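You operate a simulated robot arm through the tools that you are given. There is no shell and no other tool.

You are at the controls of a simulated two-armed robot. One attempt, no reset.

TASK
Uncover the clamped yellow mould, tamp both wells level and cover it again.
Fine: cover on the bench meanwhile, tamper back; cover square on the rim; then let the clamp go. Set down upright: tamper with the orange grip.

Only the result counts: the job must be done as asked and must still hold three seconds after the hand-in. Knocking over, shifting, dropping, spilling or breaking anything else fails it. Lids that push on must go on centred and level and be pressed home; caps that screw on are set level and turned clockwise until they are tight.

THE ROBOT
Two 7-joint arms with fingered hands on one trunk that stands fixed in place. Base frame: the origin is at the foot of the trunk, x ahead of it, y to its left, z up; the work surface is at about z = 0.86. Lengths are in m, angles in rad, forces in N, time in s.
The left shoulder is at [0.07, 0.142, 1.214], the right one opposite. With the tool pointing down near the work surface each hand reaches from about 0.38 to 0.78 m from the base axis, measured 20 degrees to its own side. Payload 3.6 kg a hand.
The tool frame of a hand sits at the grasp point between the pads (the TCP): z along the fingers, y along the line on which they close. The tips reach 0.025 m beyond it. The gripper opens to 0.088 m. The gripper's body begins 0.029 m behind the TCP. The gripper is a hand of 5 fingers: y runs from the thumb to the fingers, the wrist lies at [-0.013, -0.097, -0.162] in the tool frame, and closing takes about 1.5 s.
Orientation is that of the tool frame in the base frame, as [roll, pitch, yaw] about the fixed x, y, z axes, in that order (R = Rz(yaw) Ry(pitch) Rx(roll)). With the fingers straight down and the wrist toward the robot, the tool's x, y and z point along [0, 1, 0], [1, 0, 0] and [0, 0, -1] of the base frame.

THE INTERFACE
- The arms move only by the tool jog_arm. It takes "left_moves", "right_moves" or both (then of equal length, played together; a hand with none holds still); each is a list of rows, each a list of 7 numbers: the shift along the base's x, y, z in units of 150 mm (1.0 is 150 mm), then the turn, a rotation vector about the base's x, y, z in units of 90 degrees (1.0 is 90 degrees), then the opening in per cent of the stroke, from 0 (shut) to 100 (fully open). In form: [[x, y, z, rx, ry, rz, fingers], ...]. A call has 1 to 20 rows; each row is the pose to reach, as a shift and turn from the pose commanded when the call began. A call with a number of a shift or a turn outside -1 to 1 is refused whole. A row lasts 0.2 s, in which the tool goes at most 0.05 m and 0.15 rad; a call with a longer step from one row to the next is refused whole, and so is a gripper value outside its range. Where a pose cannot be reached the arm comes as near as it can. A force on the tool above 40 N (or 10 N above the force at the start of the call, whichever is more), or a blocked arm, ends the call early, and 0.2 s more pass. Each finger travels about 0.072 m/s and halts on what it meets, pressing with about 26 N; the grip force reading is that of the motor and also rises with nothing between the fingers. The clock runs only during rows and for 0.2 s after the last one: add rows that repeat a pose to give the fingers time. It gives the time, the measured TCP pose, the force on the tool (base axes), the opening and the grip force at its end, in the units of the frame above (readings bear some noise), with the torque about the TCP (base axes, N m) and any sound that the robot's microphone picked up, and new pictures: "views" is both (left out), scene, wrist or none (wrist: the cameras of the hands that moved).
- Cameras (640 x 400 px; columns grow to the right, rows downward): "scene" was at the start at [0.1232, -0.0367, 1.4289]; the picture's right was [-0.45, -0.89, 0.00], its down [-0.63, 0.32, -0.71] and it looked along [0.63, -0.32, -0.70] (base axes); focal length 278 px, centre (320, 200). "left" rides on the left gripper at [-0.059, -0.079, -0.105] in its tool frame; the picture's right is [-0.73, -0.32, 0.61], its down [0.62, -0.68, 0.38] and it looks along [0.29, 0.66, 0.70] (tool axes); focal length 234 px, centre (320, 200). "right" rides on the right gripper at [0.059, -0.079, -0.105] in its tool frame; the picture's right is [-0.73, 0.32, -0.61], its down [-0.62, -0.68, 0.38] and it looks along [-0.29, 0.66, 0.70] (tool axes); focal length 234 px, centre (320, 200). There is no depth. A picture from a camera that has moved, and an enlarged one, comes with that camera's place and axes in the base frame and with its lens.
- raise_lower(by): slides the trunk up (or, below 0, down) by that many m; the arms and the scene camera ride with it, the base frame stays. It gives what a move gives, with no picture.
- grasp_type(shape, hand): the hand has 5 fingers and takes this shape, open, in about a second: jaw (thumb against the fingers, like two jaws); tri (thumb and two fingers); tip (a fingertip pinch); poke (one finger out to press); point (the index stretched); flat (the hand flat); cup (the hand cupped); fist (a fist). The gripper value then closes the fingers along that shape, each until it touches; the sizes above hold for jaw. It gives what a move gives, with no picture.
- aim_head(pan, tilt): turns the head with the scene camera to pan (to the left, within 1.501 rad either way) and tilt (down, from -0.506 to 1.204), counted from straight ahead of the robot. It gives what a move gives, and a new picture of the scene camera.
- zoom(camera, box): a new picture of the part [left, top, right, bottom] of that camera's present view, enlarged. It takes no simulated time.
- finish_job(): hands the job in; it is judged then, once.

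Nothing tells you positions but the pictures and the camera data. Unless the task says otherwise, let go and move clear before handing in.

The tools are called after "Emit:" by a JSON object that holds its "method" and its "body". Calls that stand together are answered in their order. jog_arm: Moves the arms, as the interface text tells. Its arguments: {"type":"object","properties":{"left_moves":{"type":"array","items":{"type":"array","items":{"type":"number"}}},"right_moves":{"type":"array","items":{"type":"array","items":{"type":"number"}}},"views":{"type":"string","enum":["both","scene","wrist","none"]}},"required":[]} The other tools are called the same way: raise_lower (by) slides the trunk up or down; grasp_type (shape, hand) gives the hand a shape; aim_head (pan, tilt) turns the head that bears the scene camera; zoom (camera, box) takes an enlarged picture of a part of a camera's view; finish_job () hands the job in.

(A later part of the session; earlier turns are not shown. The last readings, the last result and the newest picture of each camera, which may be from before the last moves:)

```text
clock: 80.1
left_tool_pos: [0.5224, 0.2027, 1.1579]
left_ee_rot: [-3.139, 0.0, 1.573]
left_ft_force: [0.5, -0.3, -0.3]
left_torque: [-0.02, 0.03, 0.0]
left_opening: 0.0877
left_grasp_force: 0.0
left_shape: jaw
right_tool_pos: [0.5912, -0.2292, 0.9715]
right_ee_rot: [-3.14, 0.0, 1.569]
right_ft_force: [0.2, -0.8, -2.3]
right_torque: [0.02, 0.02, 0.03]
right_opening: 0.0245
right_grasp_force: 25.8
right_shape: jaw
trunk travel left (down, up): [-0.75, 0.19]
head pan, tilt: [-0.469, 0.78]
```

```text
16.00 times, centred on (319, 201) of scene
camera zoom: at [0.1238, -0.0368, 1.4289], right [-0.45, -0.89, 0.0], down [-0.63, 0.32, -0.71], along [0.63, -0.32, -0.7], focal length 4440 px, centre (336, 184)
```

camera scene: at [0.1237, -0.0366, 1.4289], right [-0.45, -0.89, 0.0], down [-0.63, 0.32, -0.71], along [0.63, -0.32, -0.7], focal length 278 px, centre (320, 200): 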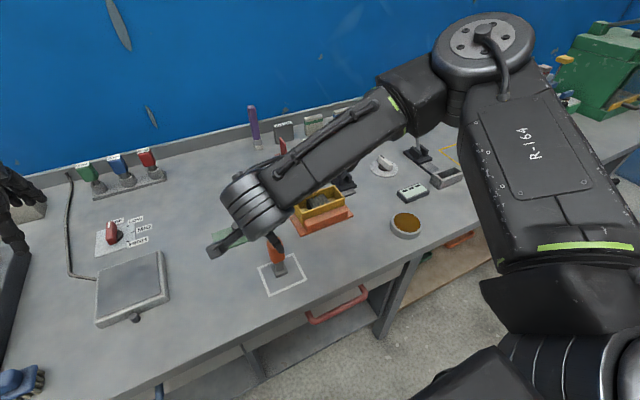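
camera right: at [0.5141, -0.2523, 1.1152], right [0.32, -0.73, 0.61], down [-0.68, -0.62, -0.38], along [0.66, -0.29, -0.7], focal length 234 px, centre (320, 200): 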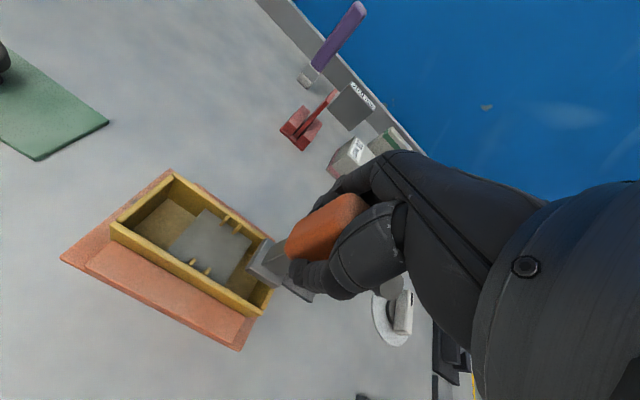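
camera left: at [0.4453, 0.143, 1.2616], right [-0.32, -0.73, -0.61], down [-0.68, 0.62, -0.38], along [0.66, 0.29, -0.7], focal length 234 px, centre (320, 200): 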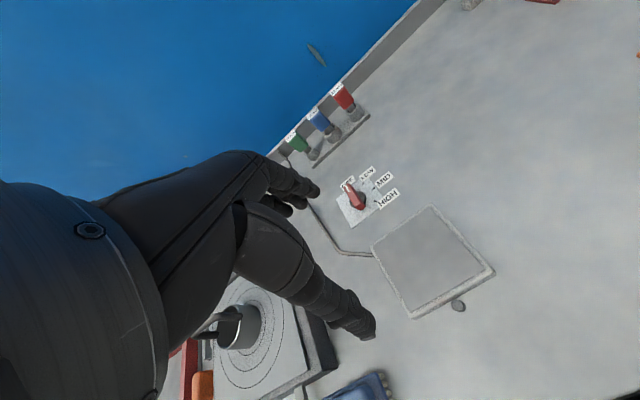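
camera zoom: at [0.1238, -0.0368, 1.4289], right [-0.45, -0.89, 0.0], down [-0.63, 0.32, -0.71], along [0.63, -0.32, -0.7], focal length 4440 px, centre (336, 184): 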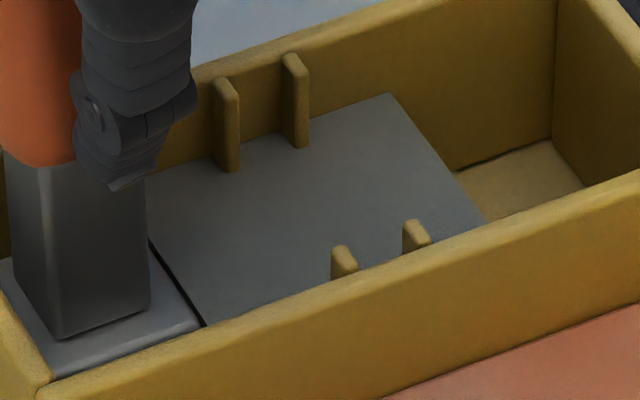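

The left fill dropped again below the right. I'll go back to the right well for its third stroke.

Emit:
{"method": "jog_arm", "body": {"right_moves": [[0, 0, 0.08, 0, 0, 0, 0], [0, 0, 0.16, 0, 0, 0, 0], [0, 0, 0.25, 0, 0, 0, 0], [0, 0, 0.3, 0, 0, 0, 0], [0, -0.18, 0.3, 0, 0, 0, 0], [0, -0.38, 0.3, 0, 0, 0, 0], [0, -0.52, 0.3, 0, 0, 0, 0], [0, -0.551, 0.28, 0, 0, 0, 0], [0, -0.551, 0.26, 0, 0, 0, 0], [0, -0.551, 0.26, 0, 0, 0, 0]], "views": "none"}}

Emit:
{"method": "zoom", "body": {"camera": "scene", "box": [298, 170, 358, 210]}}

```text
clock: 82.3
left_tool_pos: [0.5231, 0.2034, 1.157]
left_ee_rot: [-3.139, -0.001, 1.572]
left_ft_force: [-0.8, 0.1, -0.4]
left_torque: [0.0, 0.0, 0.02]
left_opening: 0.0876
left_grasp_force: 0.1
left_shape: jaw
right_tool_pos: [0.5926, -0.3113, 1.0104]
right_ee_rot: [-3.141, 0.001, 1.57]
right_ft_force: [0.3, 0.5, -2.3]
right_torque: [0.0, 0.0, 0.03]
right_opening: 0.0248
right_grasp_force: 26.1
right_shape: jaw
trunk travel left (down, up): [-0.75, 0.19]
head pan, tilt: [-0.469, 0.78]
```

```text
10.00 times, centred on (328, 190) of scene
camera zoom: at [0.1237, -0.0368, 1.4289], right [-0.45, -0.89, 0.0], down [-0.63, 0.32, -0.71], along [0.63, -0.32, -0.7], focal length 2775 px, centre (240, 300)
```

zoom: 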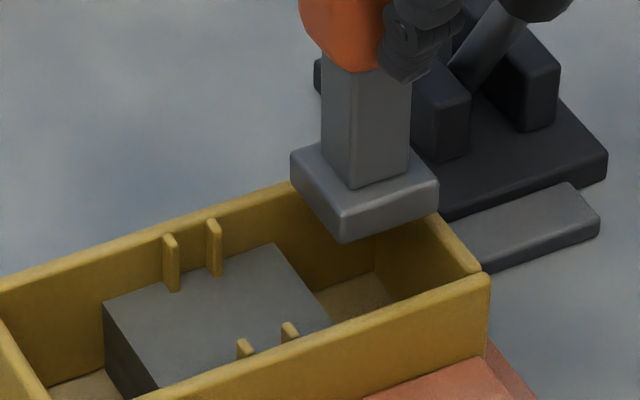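

The foot is aligned over the right well. I'll make the third right stroke.

Emit:
{"method": "jog_arm", "body": {"right_moves": [[0, 0.002, -0.03, 0, 0, 0, 0], [0, 0.002, -0.07, 0, 0, 0, 0], [0, 0.002, -0.12, 0, 0, 0, 0], [0, 0.002, -0.17, 0, 0, 0, 0], [0, 0.002, -0.22, 0, 0, 0, 0], [0, 0.002, -0.26, 0, 0, 0, 0]], "views": "wrist"}}

Emit:
{"method": "zoom", "body": {"camera": "scene", "box": [304, 190, 334, 212]}}

Emit:
{"method": "zoom", "body": {"camera": "right", "box": [110, 130, 310, 300]}}

```text
clock: 83.7
left_tool_pos: [0.5244, 0.2032, 1.1592]
left_ee_rot: [-3.139, -0.001, 1.573]
left_ft_force: [-0.1, -0.2, -0.2]
left_torque: [0.01, 0.01, -0.02]
left_opening: 0.0876
left_grasp_force: 0.1
left_shape: jaw
right_tool_pos: [0.5919, -0.3107, 0.9722]
right_ee_rot: [-3.139, 0.001, 1.569]
right_ft_force: [0.3, -0.3, -2.3]
right_torque: [-0.02, 0.02, -0.02]
right_opening: 0.0245
right_grasp_force: 26.0
right_shape: jaw
trunk travel left (down, up): [-0.75, 0.19]
head pan, tilt: [-0.469, 0.78]
camera right: at [0.5139, -0.2511, 1.0763], right [0.32, -0.73, 0.61], down [-0.68, -0.62, -0.38], along [0.66, -0.29, -0.7], focal length 234 px, centre (320, 200)
```

right: 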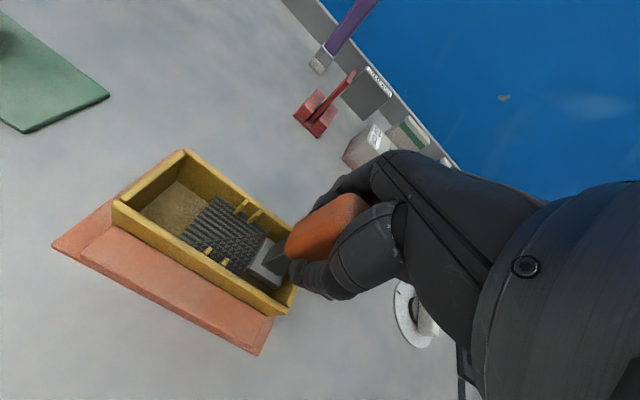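

```text
16.00 times, centred on (319, 201) of scene
camera zoom: at [0.1239, -0.0368, 1.4289], right [-0.45, -0.89, 0.0], down [-0.63, 0.32, -0.71], along [0.63, -0.32, -0.7], focal length 4440 px, centre (336, 184)
```

zoom: 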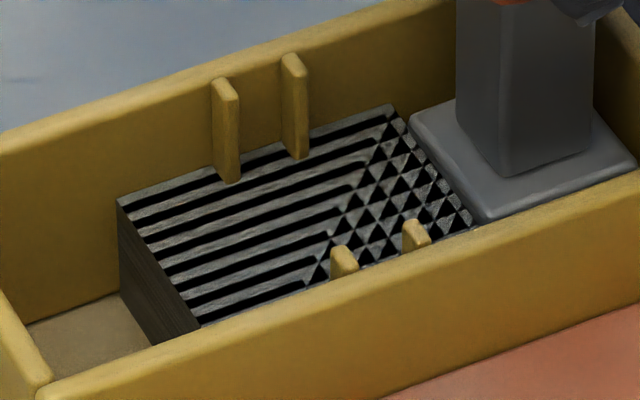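

```text
2.35 times, centred on (210, 215) of right
camera zoom: at [0.5139, -0.2511, 1.0763], right [0.32, -0.73, 0.61], down [-0.68, -0.62, -0.38], along [0.66, -0.29, -0.7], focal length 551 px, centre (579, 165)
```

zoom: 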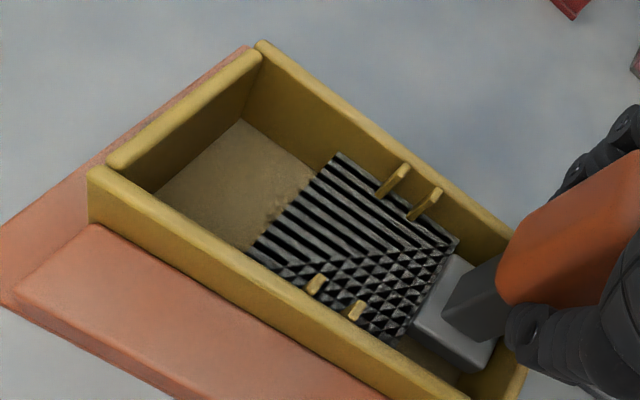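

Both fills are now at 0.9005 after three strokes each, with no stop or mark visible yet. I'll carry on with a fourth pair, checking each time.

Emit:
{"method": "jog_arm", "body": {"right_moves": [[0, 0, 0.08, 0, 0, 0, 0], [0, 0, 0.16, 0, 0, 0, 0], [0, 0, 0.25, 0, 0, 0, 0], [0, 0, 0.3, 0, 0, 0, 0], [0, 0.18, 0.3, 0, 0, 0, 0], [0, 0.38, 0.3, 0, 0, 0, 0], [0, 0.52, 0.3, 0, 0, 0, 0], [0, 0.55, 0.28, 0, 0, 0, 0], [0, 0.55, 0.26, 0, 0, 0, 0], [0, 0.55, 0.26, 0, 0, 0, 0]], "views": "none"}}

Emit:
{"method": "zoom", "body": {"camera": "scene", "box": [288, 175, 348, 215]}}

```text
clock: 85.9
left_tool_pos: [0.523, 0.2036, 1.1579]
left_ee_rot: [-3.14, 0.0, 1.574]
left_ft_force: [0.0, -0.6, -0.1]
left_torque: [0.01, 0.0, 0.01]
left_opening: 0.0877
left_grasp_force: 0.1
left_shape: jaw
right_tool_pos: [0.5928, -0.228, 1.0107]
right_ee_rot: [-3.139, -0.001, 1.569]
right_ft_force: [0.1, 0.4, -2.9]
right_torque: [-0.01, 0.02, 0.0]
right_opening: 0.0245
right_grasp_force: 26.1
right_shape: jaw
trunk travel left (down, up): [-0.75, 0.19]
head pan, tilt: [-0.469, 0.78]
```

```text
10.00 times, centred on (318, 195) of scene
camera zoom: at [0.1238, -0.0367, 1.4289], right [-0.45, -0.89, 0.0], down [-0.63, 0.32, -0.71], along [0.63, -0.32, -0.7], focal length 2775 px, centre (340, 250)
```

zoom: 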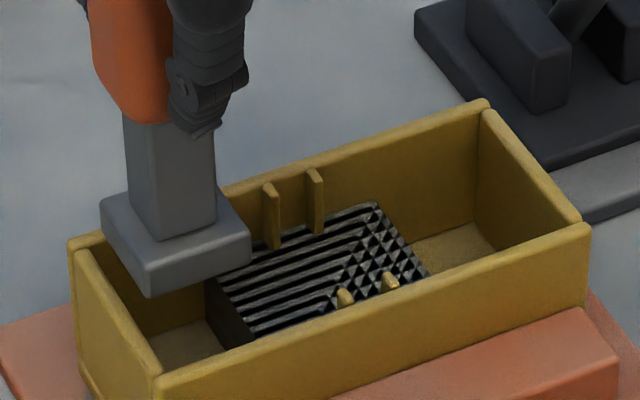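

The foot is aligned over the left well again. I'll make the fourth left stroke.

Emit:
{"method": "jog_arm", "body": {"right_moves": [[0, 0, -0.03, 0, 0, 0, 0], [0, 0, -0.07, 0, 0, 0, 0], [0, 0, -0.12, 0, 0, 0, 0], [0, 0, -0.17, 0, 0, 0, 0], [0, 0, -0.22, 0, 0, 0, 0], [0, 0, -0.26, 0, 0, 0, 0]], "views": "none"}}

Emit:
{"method": "zoom", "body": {"camera": "scene", "box": [304, 190, 334, 212]}}

```text
clock: 87.3
left_tool_pos: [0.5239, 0.203, 1.1578]
left_ee_rot: [-3.14, 0.0, 1.572]
left_ft_force: [-0.5, -1.1, 0.3]
left_torque: [-0.04, 0.0, 0.01]
left_opening: 0.0874
left_grasp_force: 0.1
left_shape: jaw
right_tool_pos: [0.5919, -0.2294, 0.9723]
right_ee_rot: [-3.14, 0.001, 1.57]
right_ft_force: [0.1, -0.3, -2.1]
right_torque: [0.0, -0.02, -0.03]
right_opening: 0.0246
right_grasp_force: 26.0
right_shape: jaw
trunk travel left (down, up): [-0.75, 0.19]
head pan, tilt: [-0.469, 0.78]
```

```text
16.00 times, centred on (319, 201) of scene
camera zoom: at [0.1238, -0.0368, 1.4289], right [-0.45, -0.89, 0.0], down [-0.63, 0.32, -0.71], along [0.63, -0.32, -0.7], focal length 4440 px, centre (336, 184)
```

zoom: 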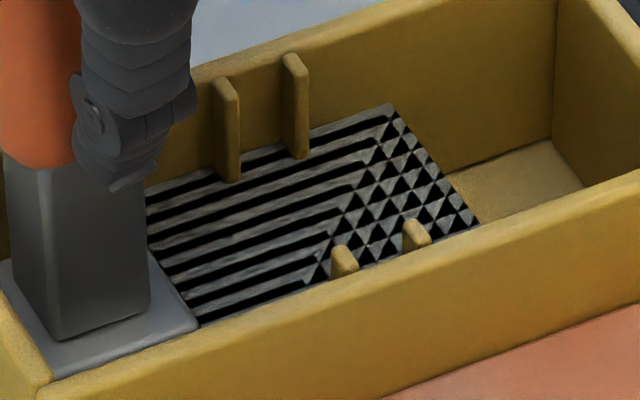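

The fourth left stroke changed nothing and the tops still coincide at 0.9005, so the left fill is at its level stop. I'll do one confirming stroke in the right well.

Emit:
{"method": "jog_arm", "body": {"right_moves": [[0, 0, 0.08, 0, 0, 0, 0], [0, 0, 0.16, 0, 0, 0, 0], [0, 0, 0.25, 0, 0, 0, 0], [0, 0, 0.3, 0, 0, 0, 0], [0, -0.18, 0.3, 0, 0, 0, 0], [0, -0.38, 0.3, 0, 0, 0, 0], [0, -0.52, 0.3, 0, 0, 0, 0], [0, -0.552, 0.28, 0, 0, 0, 0], [0, -0.552, 0.26, 0, 0, 0, 0], [0, -0.552, 0.26, 0, 0, 0, 0]], "views": "none"}}

Emit:
{"method": "zoom", "body": {"camera": "scene", "box": [298, 170, 358, 210]}}

```text
clock: 89.5
left_tool_pos: [0.5237, 0.2041, 1.1581]
left_ee_rot: [-3.14, -0.001, 1.574]
left_ft_force: [0.2, -0.6, -0.2]
left_torque: [0.01, 0.01, -0.03]
left_opening: 0.0876
left_grasp_force: 0.1
left_shape: jaw
right_tool_pos: [0.5926, -0.311, 1.01]
right_ee_rot: [-3.139, -0.001, 1.567]
right_ft_force: [1.0, -0.4, -2.7]
right_torque: [-0.02, 0.01, 0.0]
right_opening: 0.0245
right_grasp_force: 25.7
right_shape: jaw
trunk travel left (down, up): [-0.75, 0.19]
head pan, tilt: [-0.469, 0.78]
```

```text
10.00 times, centred on (328, 190) of scene
camera zoom: at [0.1238, -0.0368, 1.4289], right [-0.45, -0.89, 0.0], down [-0.63, 0.32, -0.71], along [0.63, -0.32, -0.7], focal length 2775 px, centre (240, 300)
```

zoom: 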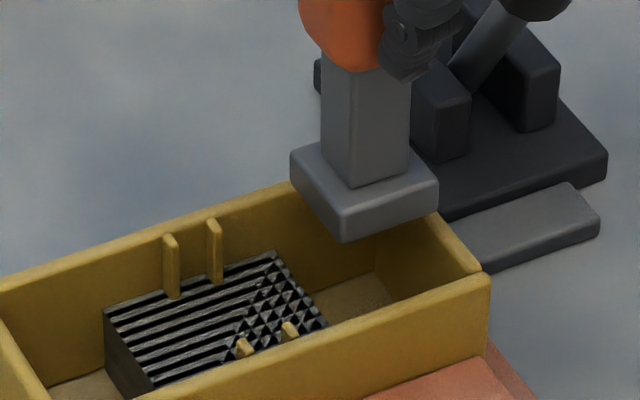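

The alignment over the right well is good. I'll make the fourth right stroke as confirmation.

Emit:
{"method": "jog_arm", "body": {"right_moves": [[0, 0.002, -0.03, 0, 0, 0, 0], [0, 0.002, -0.07, 0, 0, 0, 0], [0, 0.002, -0.12, 0, 0, 0, 0], [0, 0.002, -0.17, 0, 0, 0, 0], [0, 0.002, -0.22, 0, 0, 0, 0], [0, 0.002, -0.26, 0, 0, 0, 0]], "views": "none"}}

Emit:
{"method": "zoom", "body": {"camera": "scene", "box": [304, 190, 334, 212]}}

```text
clock: 90.9
left_tool_pos: [0.5226, 0.2032, 1.1575]
left_ee_rot: [-3.14, -0.001, 1.572]
left_ft_force: [0.3, -0.3, -0.5]
left_torque: [-0.01, -0.01, 0.01]
left_opening: 0.0876
left_grasp_force: 0.0
left_shape: jaw
right_tool_pos: [0.5917, -0.3113, 0.9726]
right_ee_rot: [-3.141, 0.001, 1.569]
right_ft_force: [-0.8, 0.2, -2.3]
right_torque: [0.0, -0.05, 0.03]
right_opening: 0.0248
right_grasp_force: 26.2
right_shape: jaw
trunk travel left (down, up): [-0.75, 0.19]
head pan, tilt: [-0.469, 0.78]
```

```text
16.00 times, centred on (319, 201) of scene
camera zoom: at [0.1238, -0.0368, 1.4289], right [-0.45, -0.89, 0.0], down [-0.63, 0.32, -0.71], along [0.63, -0.32, -0.7], focal length 4440 px, centre (336, 184)
```

zoom: 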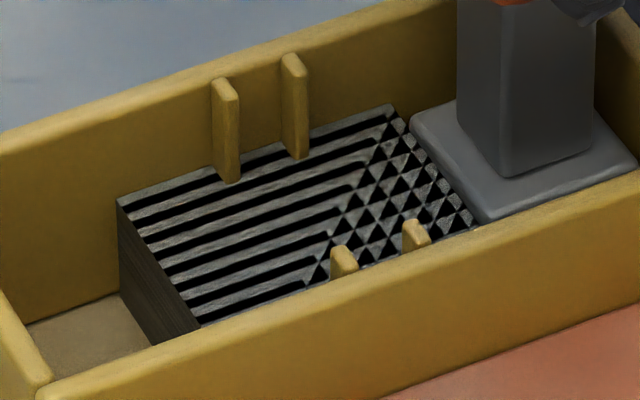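

Both wells have stopped at the same level (0.9005), so the tamping is done. I'll lift the tamper out and carry it back to its outline.

Emit:
{"method": "jog_arm", "body": {"right_moves": [[0, 0, 0.1, 0, 0, 0, 0], [0, 0, 0.2, 0, 0, 0, 0], [0, 0, 0.4, 0, 0, 0, 0], [0, 0, 0.6, 0, 0, 0, 0], [-0.12, 0.15, 0.6, 0, 0, 0, 0], [-0.25, 0.33, 0.6, 0, 0, 0, 0], [-0.38, 0.52, 0.6, 0, 0, 0, 0], [-0.52, 0.72, 0.6, 0, 0, 0, 0], [-0.65, 0.9, 0.6, 0, 0, 0, 0], [-0.7, 1, 0.6, 0, 0, 0, 0]], "views": "none"}}

Emit:
{"method": "jog_arm", "body": {"right_moves": [[-0.06, 0.15, 0, 0, 0, 0, 0], [-0.16, 0.342, -0.1, 0, 0, 0, 0], [-0.16, 0.342, -0.3, 0, 0, 0, 0], [-0.16, 0.342, -0.5, 0, 0, 0, 0], [-0.16, 0.342, -0.65, 0, 0, 0, 0], [-0.16, 0.342, -0.65, 0, 0, 0, 0]], "views": "both"}}

Emit:
{"method": "zoom", "body": {"camera": "right", "box": [160, 200, 360, 360]}}

Emit:
{"method": "zoom", "body": {"camera": "scene", "box": [230, 210, 310, 300]}}

```text
clock: 93.1
left_tool_pos: [0.5231, 0.2044, 1.1576]
left_ee_rot: [-3.139, 0.0, 1.571]
left_ft_force: [0.1, -0.2, 0.0]
left_torque: [0.0, -0.04, 0.03]
left_opening: 0.0875
left_grasp_force: 0.0
left_shape: jaw
right_tool_pos: [0.4877, -0.1602, 1.0626]
right_ee_rot: [-3.14, 0.0, 1.569]
right_ft_force: [0.6, 0.9, -1.6]
right_torque: [-0.01, 0.02, -0.03]
right_opening: 0.0245
right_grasp_force: 26.0
right_shape: jaw
trunk travel left (down, up): [-0.75, 0.19]
head pan, tilt: [-0.469, 0.78]
```

```text
clock: 94.5
left_tool_pos: [0.5234, 0.2031, 1.1587]
left_ee_rot: [-3.141, 0.0, 1.573]
left_ft_force: [0.0, 0.0, 0.1]
left_torque: [0.0, 0.0, 0.0]
left_opening: 0.0876
left_grasp_force: 0.0
left_shape: jaw
right_tool_pos: [0.4644, -0.1093, 0.9645]
right_ee_rot: [-3.141, -0.001, 1.57]
right_ft_force: [-0.9, -0.1, -2.1]
right_torque: [-0.05, -0.03, 0.02]
right_opening: 0.0246
right_grasp_force: 26.6
right_shape: jaw
trunk travel left (down, up): [-0.75, 0.19]
head pan, tilt: [-0.469, 0.78]
camera scene: at [0.1235, -0.037, 1.4289], right [-0.45, -0.89, 0.0], down [-0.63, 0.32, -0.71], along [0.63, -0.32, -0.7], focal length 278 px, centre (320, 200)
camera right: at [0.3854, -0.0498, 1.0683], right [0.32, -0.73, 0.61], down [-0.68, -0.62, -0.38], along [0.66, -0.29, -0.7], focal length 234 px, centre (320, 200)
```

scene: 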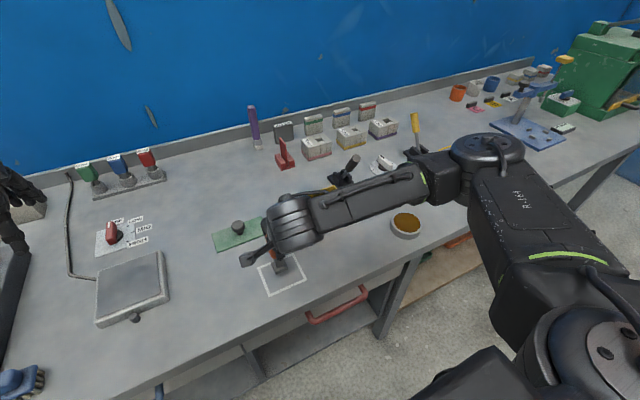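
right: 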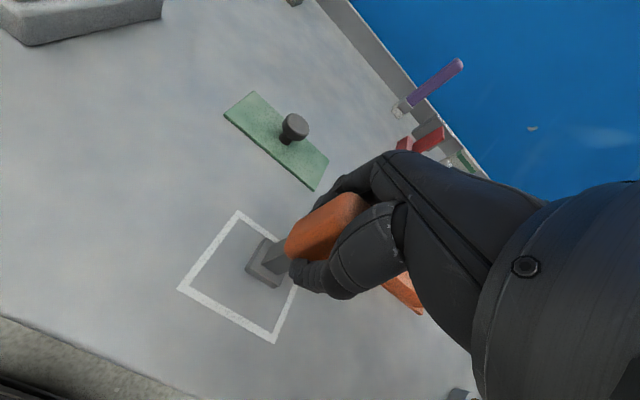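

```text
2.50 times, centred on (260, 280) of right
camera zoom: at [0.3854, -0.0498, 1.0683], right [0.32, -0.73, 0.61], down [-0.68, -0.62, -0.38], along [0.66, -0.29, -0.7], focal length 585 px, centre (470, 0)
```

zoom: 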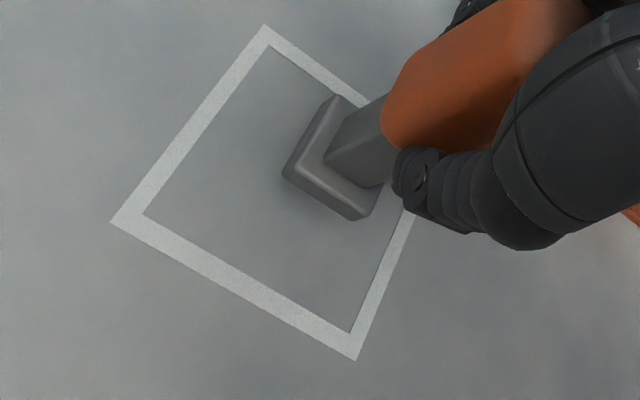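

```text
4.44 times, centred on (270, 255) of scene
camera zoom: at [0.1235, -0.037, 1.4289], right [-0.45, -0.89, 0.0], down [-0.63, 0.32, -0.71], along [0.63, -0.32, -0.7], focal length 1233 px, centre (542, -44)
```

zoom: 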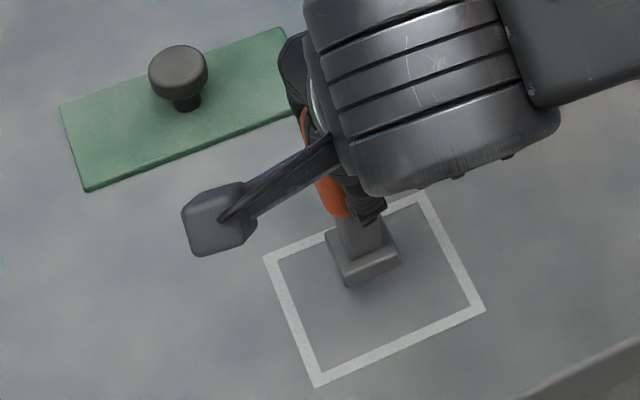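

The tamper is over the middle of its outline, about 24 mm up. I'll lower to just above the bench first.

Emit:
{"method": "jog_arm", "body": {"right_moves": [[0, 0, -0.06, 0, 0, 0, 0], [0, 0, -0.11, 0, 0, 0, 0], [0, 0, -0.135, 0, 0, 0, 0]], "views": "none"}}

```text
clock: 95.3
left_tool_pos: [0.5229, 0.2038, 1.157]
left_ee_rot: [3.14, 0.001, 1.574]
left_ft_force: [0.0, 0.4, -0.9]
left_torque: [-0.01, 0.0, -0.01]
left_opening: 0.0877
left_grasp_force: 0.1
left_shape: jaw
right_tool_pos: [0.4635, -0.109, 0.9461]
right_ee_rot: [-3.14, 0.0, 1.57]
right_ft_force: [0.2, -0.6, -1.8]
right_torque: [0.0, 0.01, -0.03]
right_opening: 0.0247
right_grasp_force: 25.9
right_shape: jaw
trunk travel left (down, up): [-0.75, 0.19]
head pan, tilt: [-0.469, 0.78]
```

The foot is a few millimetres above the bench with no contact yet. I'll step down 2–3 mm.

Emit:
{"method": "jog_arm", "body": {"right_moves": [[0, 0, -0.01, 0, 0, 0, 0], [0, 0, -0.02, 0, 0, 0, 0]], "views": "none"}}

```text
clock: 95.9
left_tool_pos: [0.5238, 0.2026, 1.1584]
left_ee_rot: [-3.14, 0.002, 1.57]
left_ft_force: [0.2, 0.1, -0.2]
left_torque: [-0.01, -0.02, 0.01]
left_opening: 0.0876
left_grasp_force: 0.0
left_shape: jaw
right_tool_pos: [0.463, -0.1089, 0.9412]
right_ee_rot: [-3.14, 0.0, 1.569]
right_ft_force: [0.6, 0.4, -2.5]
right_torque: [0.01, -0.04, 0.0]
right_opening: 0.0244
right_grasp_force: 26.6
right_shape: jaw
trunk travel left (down, up): [-0.75, 0.19]
head pan, tilt: [-0.469, 0.78]
```

There's still only the tamper's weight on the hand. I'll step down another 2 mm.

Emit:
{"method": "jog_arm", "body": {"right_moves": [[0, 0, -0.006, 0, 0, 0, 0], [0, 0, -0.012, 0, 0, 0, 0]], "views": "none"}}

```text
clock: 96.5
left_tool_pos: [0.5222, 0.2037, 1.1569]
left_ee_rot: [3.142, 0.0, 1.571]
left_ft_force: [-0.2, -0.6, -0.3]
left_torque: [-0.03, 0.03, -0.01]
left_opening: 0.0877
left_grasp_force: 0.0
left_shape: jaw
right_tool_pos: [0.4634, -0.1085, 0.9401]
right_ee_rot: [3.142, -0.001, 1.569]
right_ft_force: [-0.6, -0.1, 1.0]
right_torque: [-0.02, -0.02, 0.0]
right_opening: 0.0246
right_grasp_force: 26.0
right_shape: jaw
trunk travel left (down, up): [-0.75, 0.19]
head pan, tilt: [-0.469, 0.78]
```

The foot has touched the bench, as the force has gone from -2.5 N to +1 N. I'll open the hand slowly.

Emit:
{"method": "jog_arm", "body": {"right_moves": [[0, 0, 0, 0, 0, 0, 29], [0, 0, 0, 0, 0, 0, 32], [0, 0, 0, 0, 0, 0, 36], [0, 0, 0, 0, 0, 0, 42], [0, 0, 0, 0, 0, 0, 55], [0, 0, 0, 0, 0, 0, 75], [0, 0, 0, 0, 0, 0, 100], [0, 0, 0, 0, 0, 0, 100], [0, 0, 0, 0, 0, 0, 100]], "views": "wrist"}}

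```text
clock: 98.5
left_tool_pos: [0.5221, 0.204, 1.1588]
left_ee_rot: [-3.141, -0.001, 1.572]
left_ft_force: [-0.5, -0.9, 0.8]
left_torque: [0.02, -0.02, 0.02]
left_opening: 0.0876
left_grasp_force: 0.2
left_shape: jaw
right_tool_pos: [0.463, -0.1098, 0.9395]
right_ee_rot: [-3.14, 0.0, 1.568]
right_ft_force: [0.3, -0.1, -0.4]
right_torque: [-0.01, 0.01, 0.01]
right_opening: 0.0877
right_grasp_force: 0.1
right_shape: jaw
trunk travel left (down, up): [-0.75, 0.19]
head pan, tilt: [-0.469, 0.78]
camera right: at [0.3845, -0.0495, 1.0441], right [0.32, -0.73, 0.61], down [-0.68, -0.62, -0.38], along [0.66, -0.29, -0.7], focal length 234 px, centre (320, 200)
```

right: 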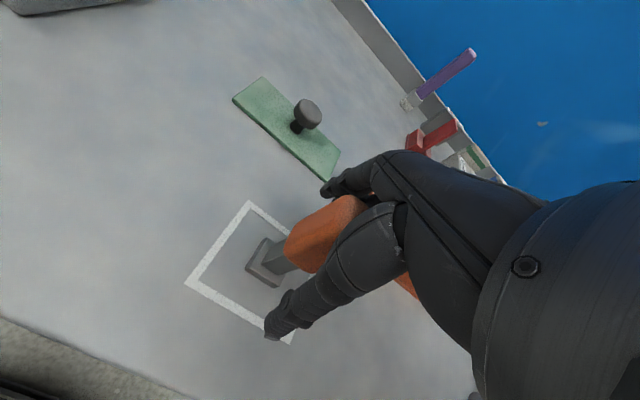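

The tamper stands free in its outline. I'll rise straight up and move over to the cover on the bench.

Emit:
{"method": "jog_arm", "body": {"right_moves": [[0, 0, 0.05, 0, 0, 0, 100], [0, 0, 0.15, 0, 0, 0, 100], [0, 0, 0.3, 0, 0, 0, 100], [0, 0, 0.5, 0, 0, 0, 100], [0, 0, 0.75, 0, 0, 0, 100], [0.2, 0.05, 0.8, 0, 0, 0, 100], [0.45, 0.12, 0.8, 0, 0, 0, 100], [0.7, 0.2, 0.8, 0, 0, 0, 100], [0.95, 0.3, 0.8, 0, 0, 0, 100], [1, 0.36, 0.75, 0, 0, 0, 100], [1, 0.36, 0.75, 0, 0, 0, 100]], "views": "both"}}

Emit:
{"method": "zoom", "body": {"camera": "right", "box": [130, 180, 340, 360]}}

Emit:
{"method": "zoom", "body": {"camera": "scene", "box": [200, 200, 310, 300]}}

```text
clock: 100.9
left_tool_pos: [0.522, 0.203, 1.1584]
left_ee_rot: [3.141, -0.001, 1.569]
left_ft_force: [0.9, 0.0, 0.5]
left_torque: [-0.01, 0.01, -0.01]
left_opening: 0.0878
left_grasp_force: 0.1
left_shape: jaw
right_tool_pos: [0.6119, -0.0557, 1.0535]
right_ee_rot: [-3.139, 0.001, 1.569]
right_ft_force: [0.4, 0.4, 0.1]
right_torque: [0.03, -0.01, -0.02]
right_opening: 0.0876
right_grasp_force: 0.1
right_shape: jaw
trunk travel left (down, up): [-0.75, 0.19]
head pan, tilt: [-0.469, 0.78]
camera scene: at [0.1229, -0.0368, 1.4289], right [-0.45, -0.89, 0.0], down [-0.63, 0.32, -0.71], along [0.63, -0.32, -0.7], focal length 278 px, centre (320, 200)
camera right: at [0.5342, 0.0037, 1.1569], right [0.32, -0.73, 0.61], down [-0.68, -0.62, -0.38], along [0.66, -0.29, -0.7], focal length 234 px, centre (320, 200)
```

scene: 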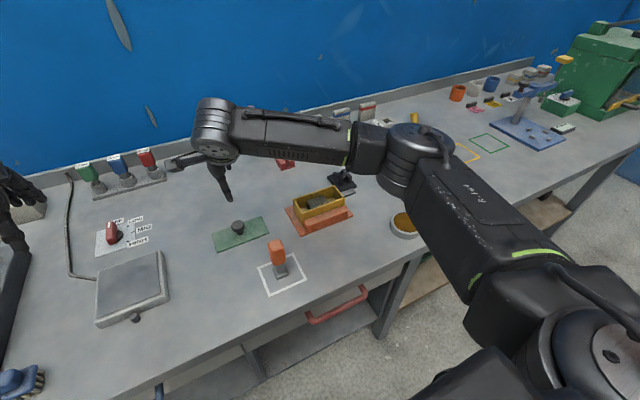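
right: 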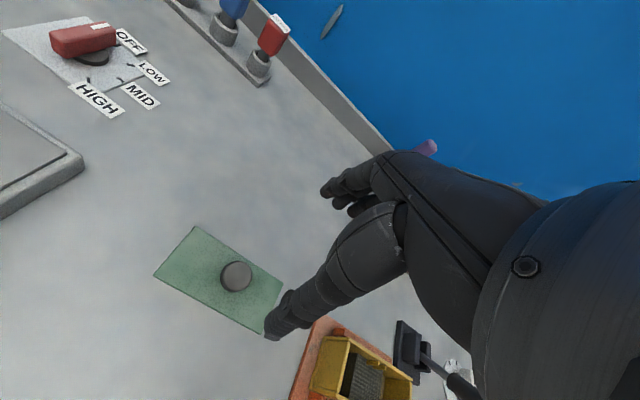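

```text
2.22 times, centred on (235, 270) of right
camera zoom: at [0.5342, 0.0037, 1.1569], right [0.32, -0.73, 0.61], down [-0.68, -0.62, -0.38], along [0.66, -0.29, -0.7], focal length 520 px, centre (509, 44)
```

zoom: 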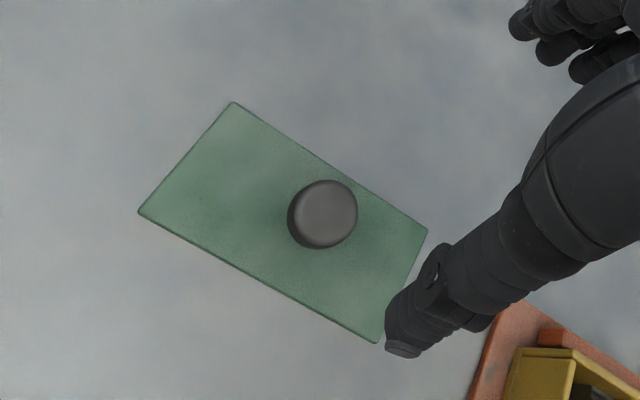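

```text
4.00 times, centred on (255, 250) of scene
camera zoom: at [0.1229, -0.0368, 1.4289], right [-0.45, -0.89, 0.0], down [-0.63, 0.32, -0.71], along [0.63, -0.32, -0.7], focal length 1110 px, centre (580, 0)
```

zoom: 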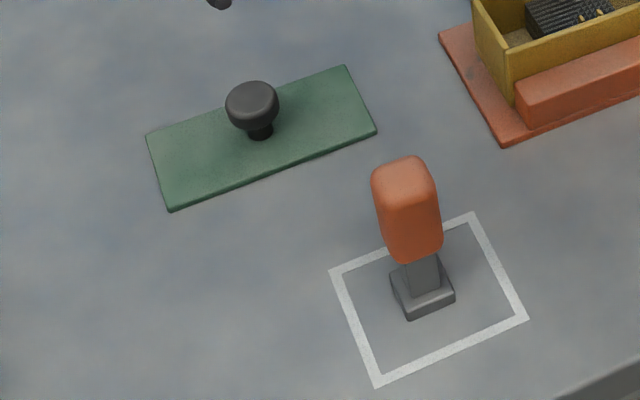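

The tamper is upright in its outline and the cover lies square at about (0.614, -0.0555). I'll lower the open hand around the knob to the same pose at which I released it.

Emit:
{"method": "jog_arm", "body": {"right_moves": [[0.01, 0.001, -0.2, 0, 0, 0, 100], [0.01, 0.001, -0.45, 0, 0, 0, 100], [0.01, 0.001, -0.65, 0, 0, 0, 100], [0.01, 0.001, -0.82, 0, 0, 0, 100], [0.01, 0.001, -0.92, 0, 0, 0, 100], [0.01, 0.001, -0.95, 0, 0, 0, 100], [0.01, 0.001, -0.95, 0, 0, 0, 100]], "views": "wrist"}}

Emit:
{"method": "zoom", "body": {"camera": "right", "box": [160, 130, 400, 360]}}

```text
clock: 102.5
left_tool_pos: [0.5217, 0.2032, 1.1571]
left_ee_rot: [-3.141, 0.0, 1.574]
left_ft_force: [0.3, 0.8, 1.0]
left_torque: [-0.03, 0.03, -0.02]
left_opening: 0.0877
left_grasp_force: 0.1
left_shape: jaw
right_tool_pos: [0.6131, -0.0548, 0.9092]
right_ee_rot: [-3.14, 0.0, 1.569]
right_ft_force: [-0.8, 0.3, 0.3]
right_torque: [-0.02, 0.01, 0.0]
right_opening: 0.0878
right_grasp_force: 0.0
right_shape: jaw
trunk travel left (down, up): [-0.75, 0.19]
head pan, tilt: [-0.469, 0.78]
camera right: at [0.536, 0.0044, 1.0139], right [0.32, -0.73, 0.61], down [-0.68, -0.62, -0.38], along [0.66, -0.29, -0.7], focal length 234 px, centre (320, 200)
```

right: 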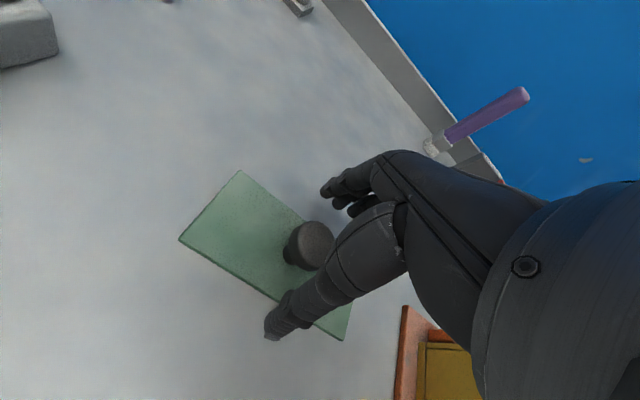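

```text
1.74 times, centred on (280, 245) of right
camera zoom: at [0.536, 0.0044, 1.0139], right [0.32, -0.73, 0.61], down [-0.68, -0.62, -0.38], along [0.66, -0.29, -0.7], focal length 407 px, centre (390, 122)
```

zoom: 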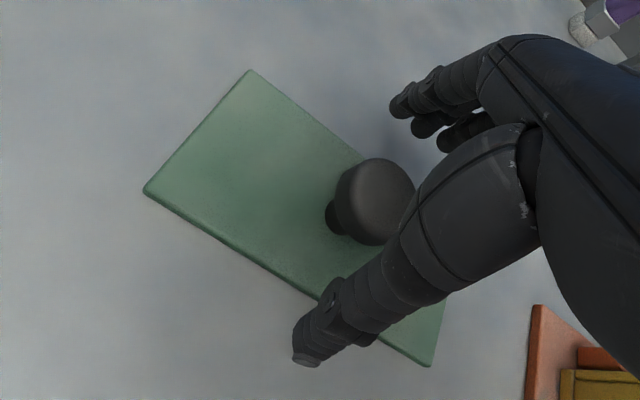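

The knob is between the fingers. I'll lower the last 12 mm and close.

Emit:
{"method": "jog_arm", "body": {"right_moves": [[0.003, -0.003, -0.04, 0, 0, 0, 100], [0.003, -0.003, -0.08, 0, 0, 0, 100], [0.003, -0.003, -0.08, 0, 0, 0, 100]], "views": "none"}}

Emit:
{"method": "jog_arm", "body": {"right_moves": [[0, 0, 0, 0, 0, 0, 60], [0, 0, 0, 0, 0, 0, 40], [0, 0, 0, 0, 0, 0, 25], [0, 0, 0, 0, 0, 0, 10], [0, 0, 0, 0, 0, 0, 0], [0, 0, 0, 0, 0, 0, 0], [0, 0, 0, 0, 0, 0, 0], [0, 0, 0, 0, 0, 0, 0]], "views": "wrist"}}

```text
clock: 103.3
left_tool_pos: [0.522, 0.2042, 1.1579]
left_ee_rot: [3.141, 0.0, 1.573]
left_ft_force: [-0.1, 0.1, -0.5]
left_torque: [0.03, 0.03, 0.01]
left_opening: 0.0872
left_grasp_force: 0.0
left_shape: jaw
right_tool_pos: [0.6149, -0.0555, 0.8971]
right_ee_rot: [-3.139, 0.0, 1.569]
right_ft_force: [0.2, -0.2, 0.5]
right_torque: [-0.02, 0.01, 0.01]
right_opening: 0.0876
right_grasp_force: 0.0
right_shape: jaw
trunk travel left (down, up): [-0.75, 0.19]
head pan, tilt: [-0.469, 0.78]
```

```text
clock: 105.1
left_tool_pos: [0.5234, 0.2038, 1.1577]
left_ee_rot: [3.141, 0.0, 1.574]
left_ft_force: [0.1, 0.2, -0.7]
left_torque: [-0.02, -0.02, 0.01]
left_opening: 0.0878
left_grasp_force: 0.1
left_shape: jaw
right_tool_pos: [0.6158, -0.0563, 0.8986]
right_ee_rot: [-3.139, 0.0, 1.57]
right_ft_force: [-0.2, -0.2, 1.2]
right_torque: [-0.05, -0.03, 0.01]
right_opening: 0.0198
right_grasp_force: 25.7
right_shape: jaw
trunk travel left (down, up): [-0.75, 0.19]
head pan, tilt: [-0.469, 0.78]
camera right: at [0.5363, 0.0038, 1.002], right [0.32, -0.73, 0.61], down [-0.68, -0.62, -0.38], along [0.66, -0.29, -0.7], focal length 234 px, centre (320, 200)
```

right: 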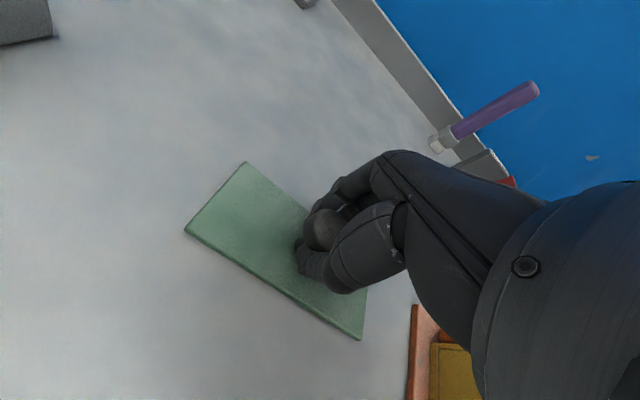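

The knob is gripped firmly. I'll lift the cover and carry it back toward the mould.

Emit:
{"method": "jog_arm", "body": {"right_moves": [[0, 0, 0.05, 0, 0, 0, 0], [0, 0, 0.2, 0, 0, 0, 0], [0, 0, 0.45, 0, 0, 0, 0], [0, 0, 0.7, 0, 0, 0, 0], [0, 0, 0.9, 0, 0, 0, 0], [-0.02, -0.15, 0.95, 0, 0, 0, 0], [-0.05, -0.35, 0.95, 0, 0, 0, 0], [-0.08, -0.6, 0.95, 0, 0, 0, 0], [-0.1, -0.85, 0.95, 0, 0, 0, 0], [-0.13, -1, 0.95, 0, 0, 0, 0]], "views": "none"}}

Emit:
{"method": "jog_arm", "body": {"right_moves": [[-0.02, -0.15, 0, 0, 0, 0, 0], [-0.04, -0.32, 0, 0, 0, 0, 0], [-0.05, -0.43, 0, 0, 0, 0, 0], [-0.05, -0.43, -0.15, 0, 0, 0, 0], [-0.05, -0.43, -0.3, 0, 0, 0, 0], [-0.05, -0.43, -0.3, 0, 0, 0, 0]], "views": "both"}}

Emit:
{"method": "zoom", "body": {"camera": "scene", "box": [276, 150, 366, 240]}}

Emit:
{"method": "zoom", "body": {"camera": "right", "box": [110, 150, 370, 380]}}

```text
clock: 107.3
left_tool_pos: [0.5221, 0.2029, 1.158]
left_ee_rot: [-3.141, 0.001, 1.572]
left_ft_force: [0.2, -0.1, 0.1]
left_torque: [0.0, 0.0, -0.01]
left_opening: 0.0879
left_grasp_force: 0.0
left_shape: jaw
right_tool_pos: [0.5955, -0.2066, 1.0411]
right_ee_rot: [-3.141, 0.002, 1.57]
right_ft_force: [-0.2, 0.1, -0.7]
right_torque: [0.0, 0.0, -0.02]
right_opening: 0.0196
right_grasp_force: 25.8
right_shape: jaw
trunk travel left (down, up): [-0.75, 0.19]
head pan, tilt: [-0.469, 0.78]
```

```text
clock: 108.7
left_tool_pos: [0.5228, 0.2023, 1.1572]
left_ee_rot: [-3.14, -0.001, 1.572]
left_ft_force: [0.3, 0.0, -0.1]
left_torque: [0.0, 0.01, 0.0]
left_opening: 0.0876
left_grasp_force: 0.0
left_shape: jaw
right_tool_pos: [0.5871, -0.2693, 0.9944]
right_ee_rot: [-3.138, 0.0, 1.57]
right_ft_force: [0.4, 0.2, -1.4]
right_torque: [-0.01, -0.02, 0.01]
right_opening: 0.0193
right_grasp_force: 25.8
right_shape: jaw
trunk travel left (down, up): [-0.75, 0.19]
head pan, tilt: [-0.469, 0.78]
camera scene: at [0.1233, -0.0365, 1.4289], right [-0.45, -0.89, 0.0], down [-0.63, 0.32, -0.71], along [0.63, -0.32, -0.7], focal length 278 px, centre (320, 200)
camera right: at [0.5091, -0.2106, 1.0993], right [0.32, -0.73, 0.61], down [-0.68, -0.62, -0.38], along [0.66, -0.29, -0.7], focal length 234 px, centre (320, 200)
```

scene: 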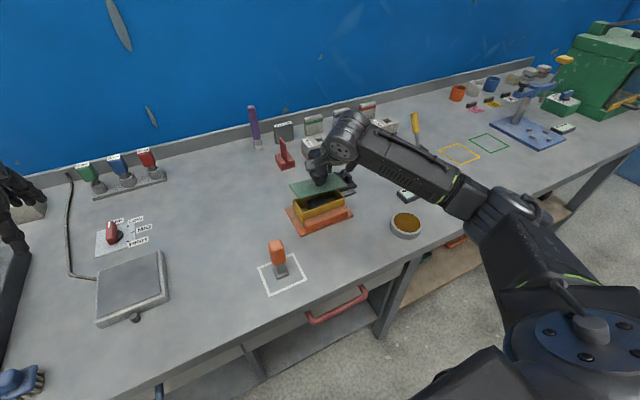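
right: 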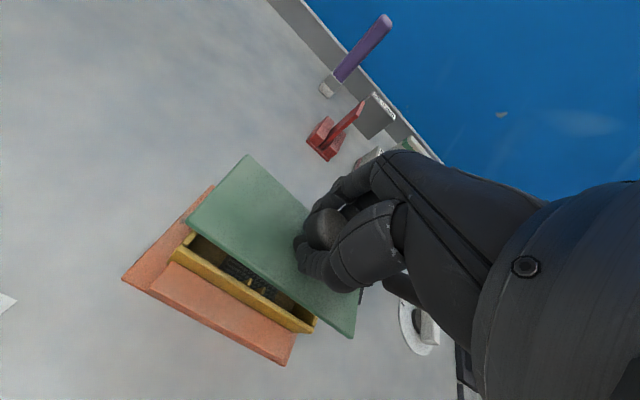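

```text
4.44 times, centred on (321, 195) of scene
camera zoom: at [0.1233, -0.0365, 1.4289], right [-0.45, -0.89, 0.0], down [-0.63, 0.32, -0.71], along [0.63, -0.32, -0.7], focal length 1233 px, centre (316, 222)
```

zoom: 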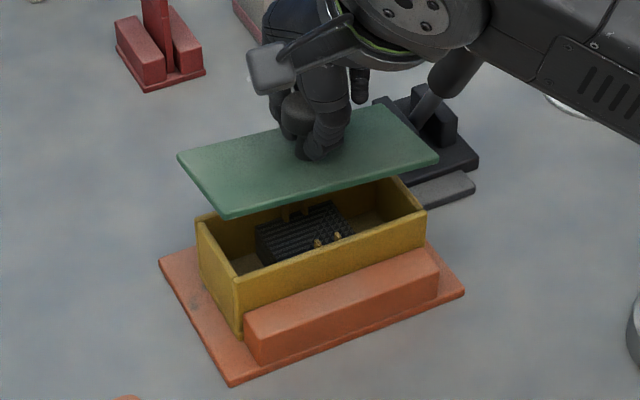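

```text
1.74 times, centred on (240, 265) of right
camera zoom: at [0.5091, -0.2106, 1.0993], right [0.32, -0.73, 0.61], down [-0.68, -0.62, -0.38], along [0.66, -0.29, -0.7], focal length 407 px, centre (459, 87)
```

zoom: 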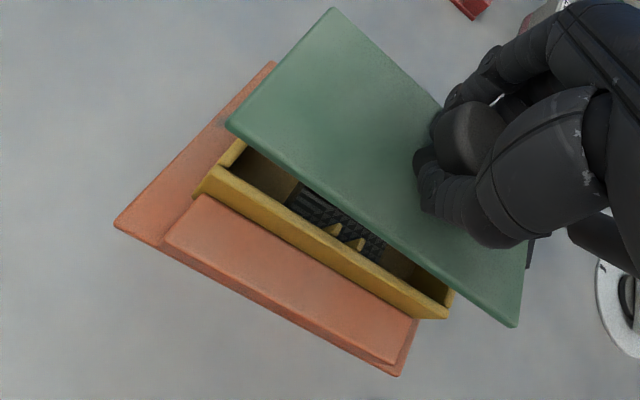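

The cover hangs over the mould but tilts about 4–5°, with the right end and back edge low. I'll turn the hand slightly to level it and measure again.

Emit:
{"method": "jog_arm", "body": {"right_moves": [[0, 0, 0, -0.025, -0.025, 0, 0], [0, 0, 0, -0.047, -0.05, 0, 0], [0, 0, 0, -0.047, -0.05, 0, 0], [0, 0, 0, -0.047, -0.05, 0, 0]], "views": "wrist"}}

Emit:
{"method": "zoom", "body": {"camera": "scene", "box": [276, 150, 366, 240]}}

Emit:
{"method": "zoom", "body": {"camera": "right", "box": [110, 150, 370, 380]}}

```text
clock: 109.7
left_tool_pos: [0.522, 0.2035, 1.157]
left_ee_rot: [-3.141, 0.0, 1.57]
left_ft_force: [-0.1, -0.1, 0.7]
left_torque: [-0.02, 0.03, 0.01]
left_opening: 0.0876
left_grasp_force: 0.0
left_shape: jaw
right_tool_pos: [0.5883, -0.2702, 0.9956]
right_ee_rot: [3.064, 0.071, 1.567]
right_ft_force: [-0.1, 0.9, -0.9]
right_torque: [0.0, 0.01, -0.02]
right_opening: 0.0197
right_grasp_force: 25.6
right_shape: jaw
trunk travel left (down, up): [-0.75, 0.19]
head pan, tilt: [-0.469, 0.78]
camera right: at [0.5015, -0.2032, 1.0885], right [0.27, -0.68, 0.68], down [-0.65, -0.65, -0.39], along [0.71, -0.34, -0.62], focal length 234 px, centre (320, 200)
```

right: 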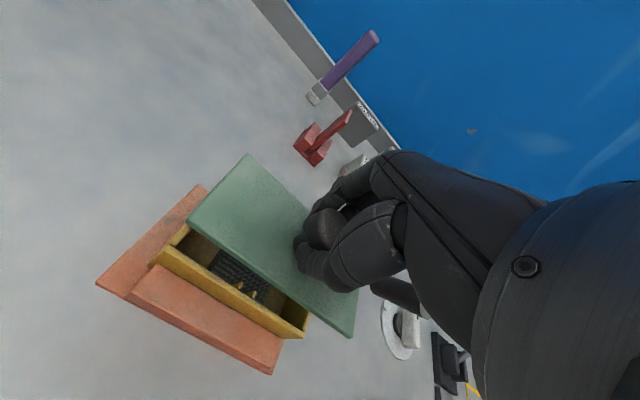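

```text
4.44 times, centred on (321, 195) of scene
camera zoom: at [0.1234, -0.0366, 1.4289], right [-0.45, -0.89, 0.0], down [-0.63, 0.32, -0.71], along [0.63, -0.32, -0.7], focal length 1233 px, centre (316, 222)
```

zoom: 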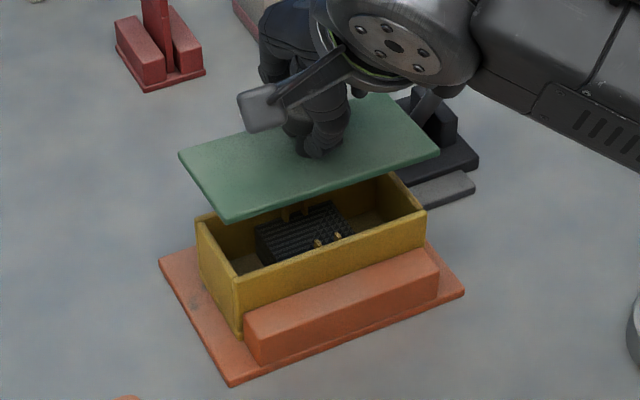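

```text
1.74 times, centred on (240, 265) of right
camera zoom: at [0.5015, -0.2032, 1.0885], right [0.27, -0.68, 0.68], down [-0.65, -0.65, -0.39], along [0.71, -0.34, -0.62], focal length 407 px, centre (459, 87)
```

zoom: 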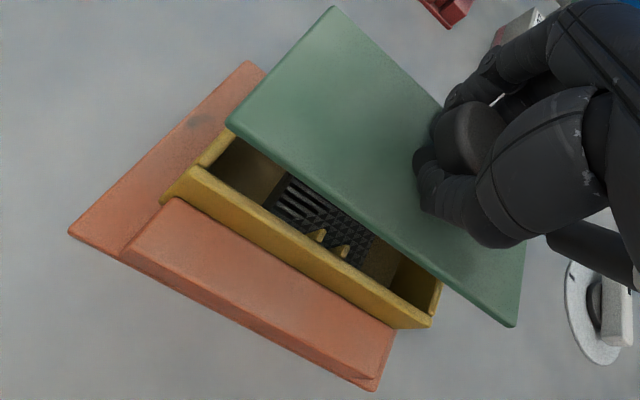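

The pitch is corrected, but the right end is still about 5 mm low. I'll turn a little more about x.

Emit:
{"method": "jog_arm", "body": {"right_moves": [[0, 0, 0, -0.015, 0, 0, 0], [0, 0, 0, -0.028, 0, 0, 0], [0, 0, 0, -0.028, 0, 0, 0], [0, 0, 0, -0.028, 0, 0, 0]], "views": "wrist"}}

Emit:
{"method": "zoom", "body": {"camera": "scene", "box": [276, 150, 366, 240]}}

Emit:
{"method": "zoom", "body": {"camera": "right", "box": [110, 150, 370, 380]}}

```text
clock: 110.7
left_tool_pos: [0.5215, 0.2034, 1.1572]
left_ee_rot: [3.141, 0.0, 1.572]
left_ft_force: [0.5, 0.6, 0.3]
left_torque: [-0.01, 0.02, 0.02]
left_opening: 0.0877
left_grasp_force: 0.0
left_shape: jaw
right_tool_pos: [0.5887, -0.2702, 0.995]
right_ee_rot: [3.065, 0.119, 1.567]
right_ft_force: [0.3, -0.4, -1.1]
right_torque: [-0.01, 0.0, -0.01]
right_opening: 0.0195
right_grasp_force: 25.7
right_shape: jaw
trunk travel left (down, up): [-0.75, 0.19]
head pan, tilt: [-0.469, 0.78]
camera right: at [0.5018, -0.1992, 1.0853], right [0.27, -0.65, 0.71], down [-0.65, -0.67, -0.36], along [0.71, -0.37, -0.6], focal length 234 px, centre (320, 200)
```

right: 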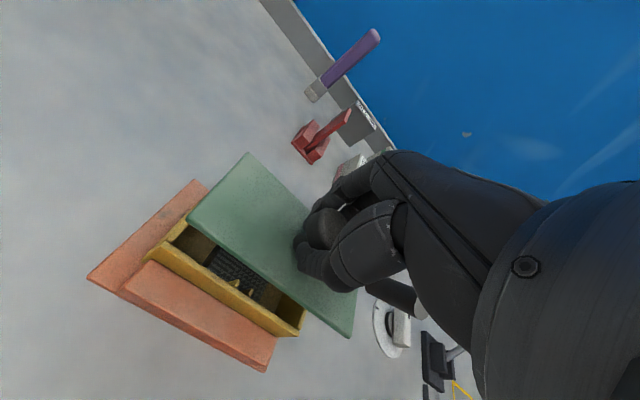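

```text
4.44 times, centred on (321, 195) of scene
camera zoom: at [0.1234, -0.0366, 1.4289], right [-0.45, -0.89, 0.0], down [-0.63, 0.32, -0.71], along [0.63, -0.32, -0.7], focal length 1233 px, centre (316, 222)
```

zoom: 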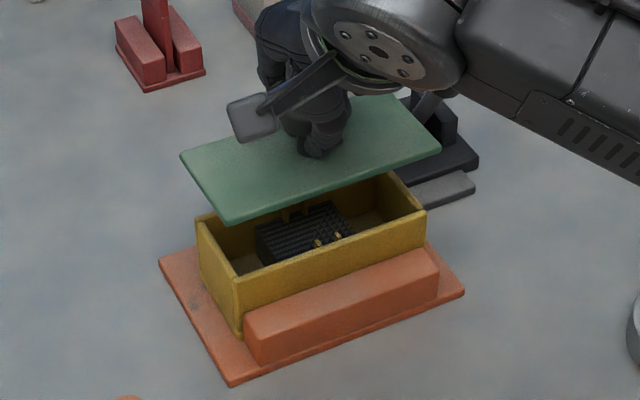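

```text
1.74 times, centred on (240, 265) of right
camera zoom: at [0.5018, -0.1992, 1.0853], right [0.27, -0.65, 0.71], down [-0.65, -0.67, -0.36], along [0.71, -0.37, -0.6], focal length 407 px, centre (459, 87)
```

zoom: 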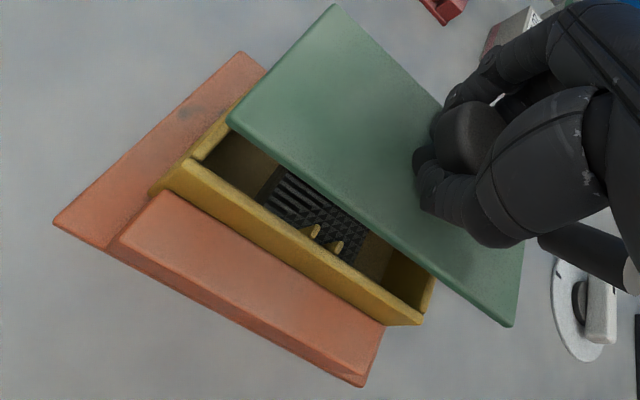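

It looks nearly level now. I'll zoom more tightly to measure the corners accurately.

Emit:
{"method": "zoom", "body": {"camera": "scene", "box": [286, 162, 352, 204]}}

Emit:
{"method": "zoom", "body": {"camera": "right", "box": [130, 140, 370, 345]}}

```text
9.52 times, centred on (319, 183) of scene
camera zoom: at [0.1234, -0.0366, 1.4289], right [-0.45, -0.89, 0.0], down [-0.63, 0.32, -0.71], along [0.63, -0.32, -0.7], focal length 2643 px, centre (330, 362)
```

zoom: 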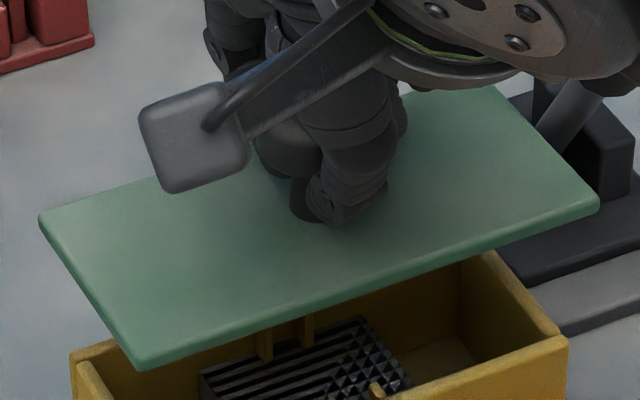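

```text
1.95 times, centred on (250, 242) of right
camera zoom: at [0.5018, -0.1992, 1.0853], right [0.27, -0.65, 0.71], down [-0.65, -0.67, -0.36], along [0.71, -0.37, -0.6], focal length 457 px, centre (457, 117)
```

zoom: 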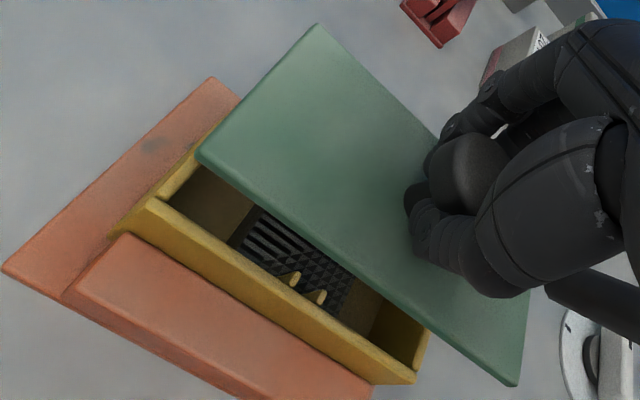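

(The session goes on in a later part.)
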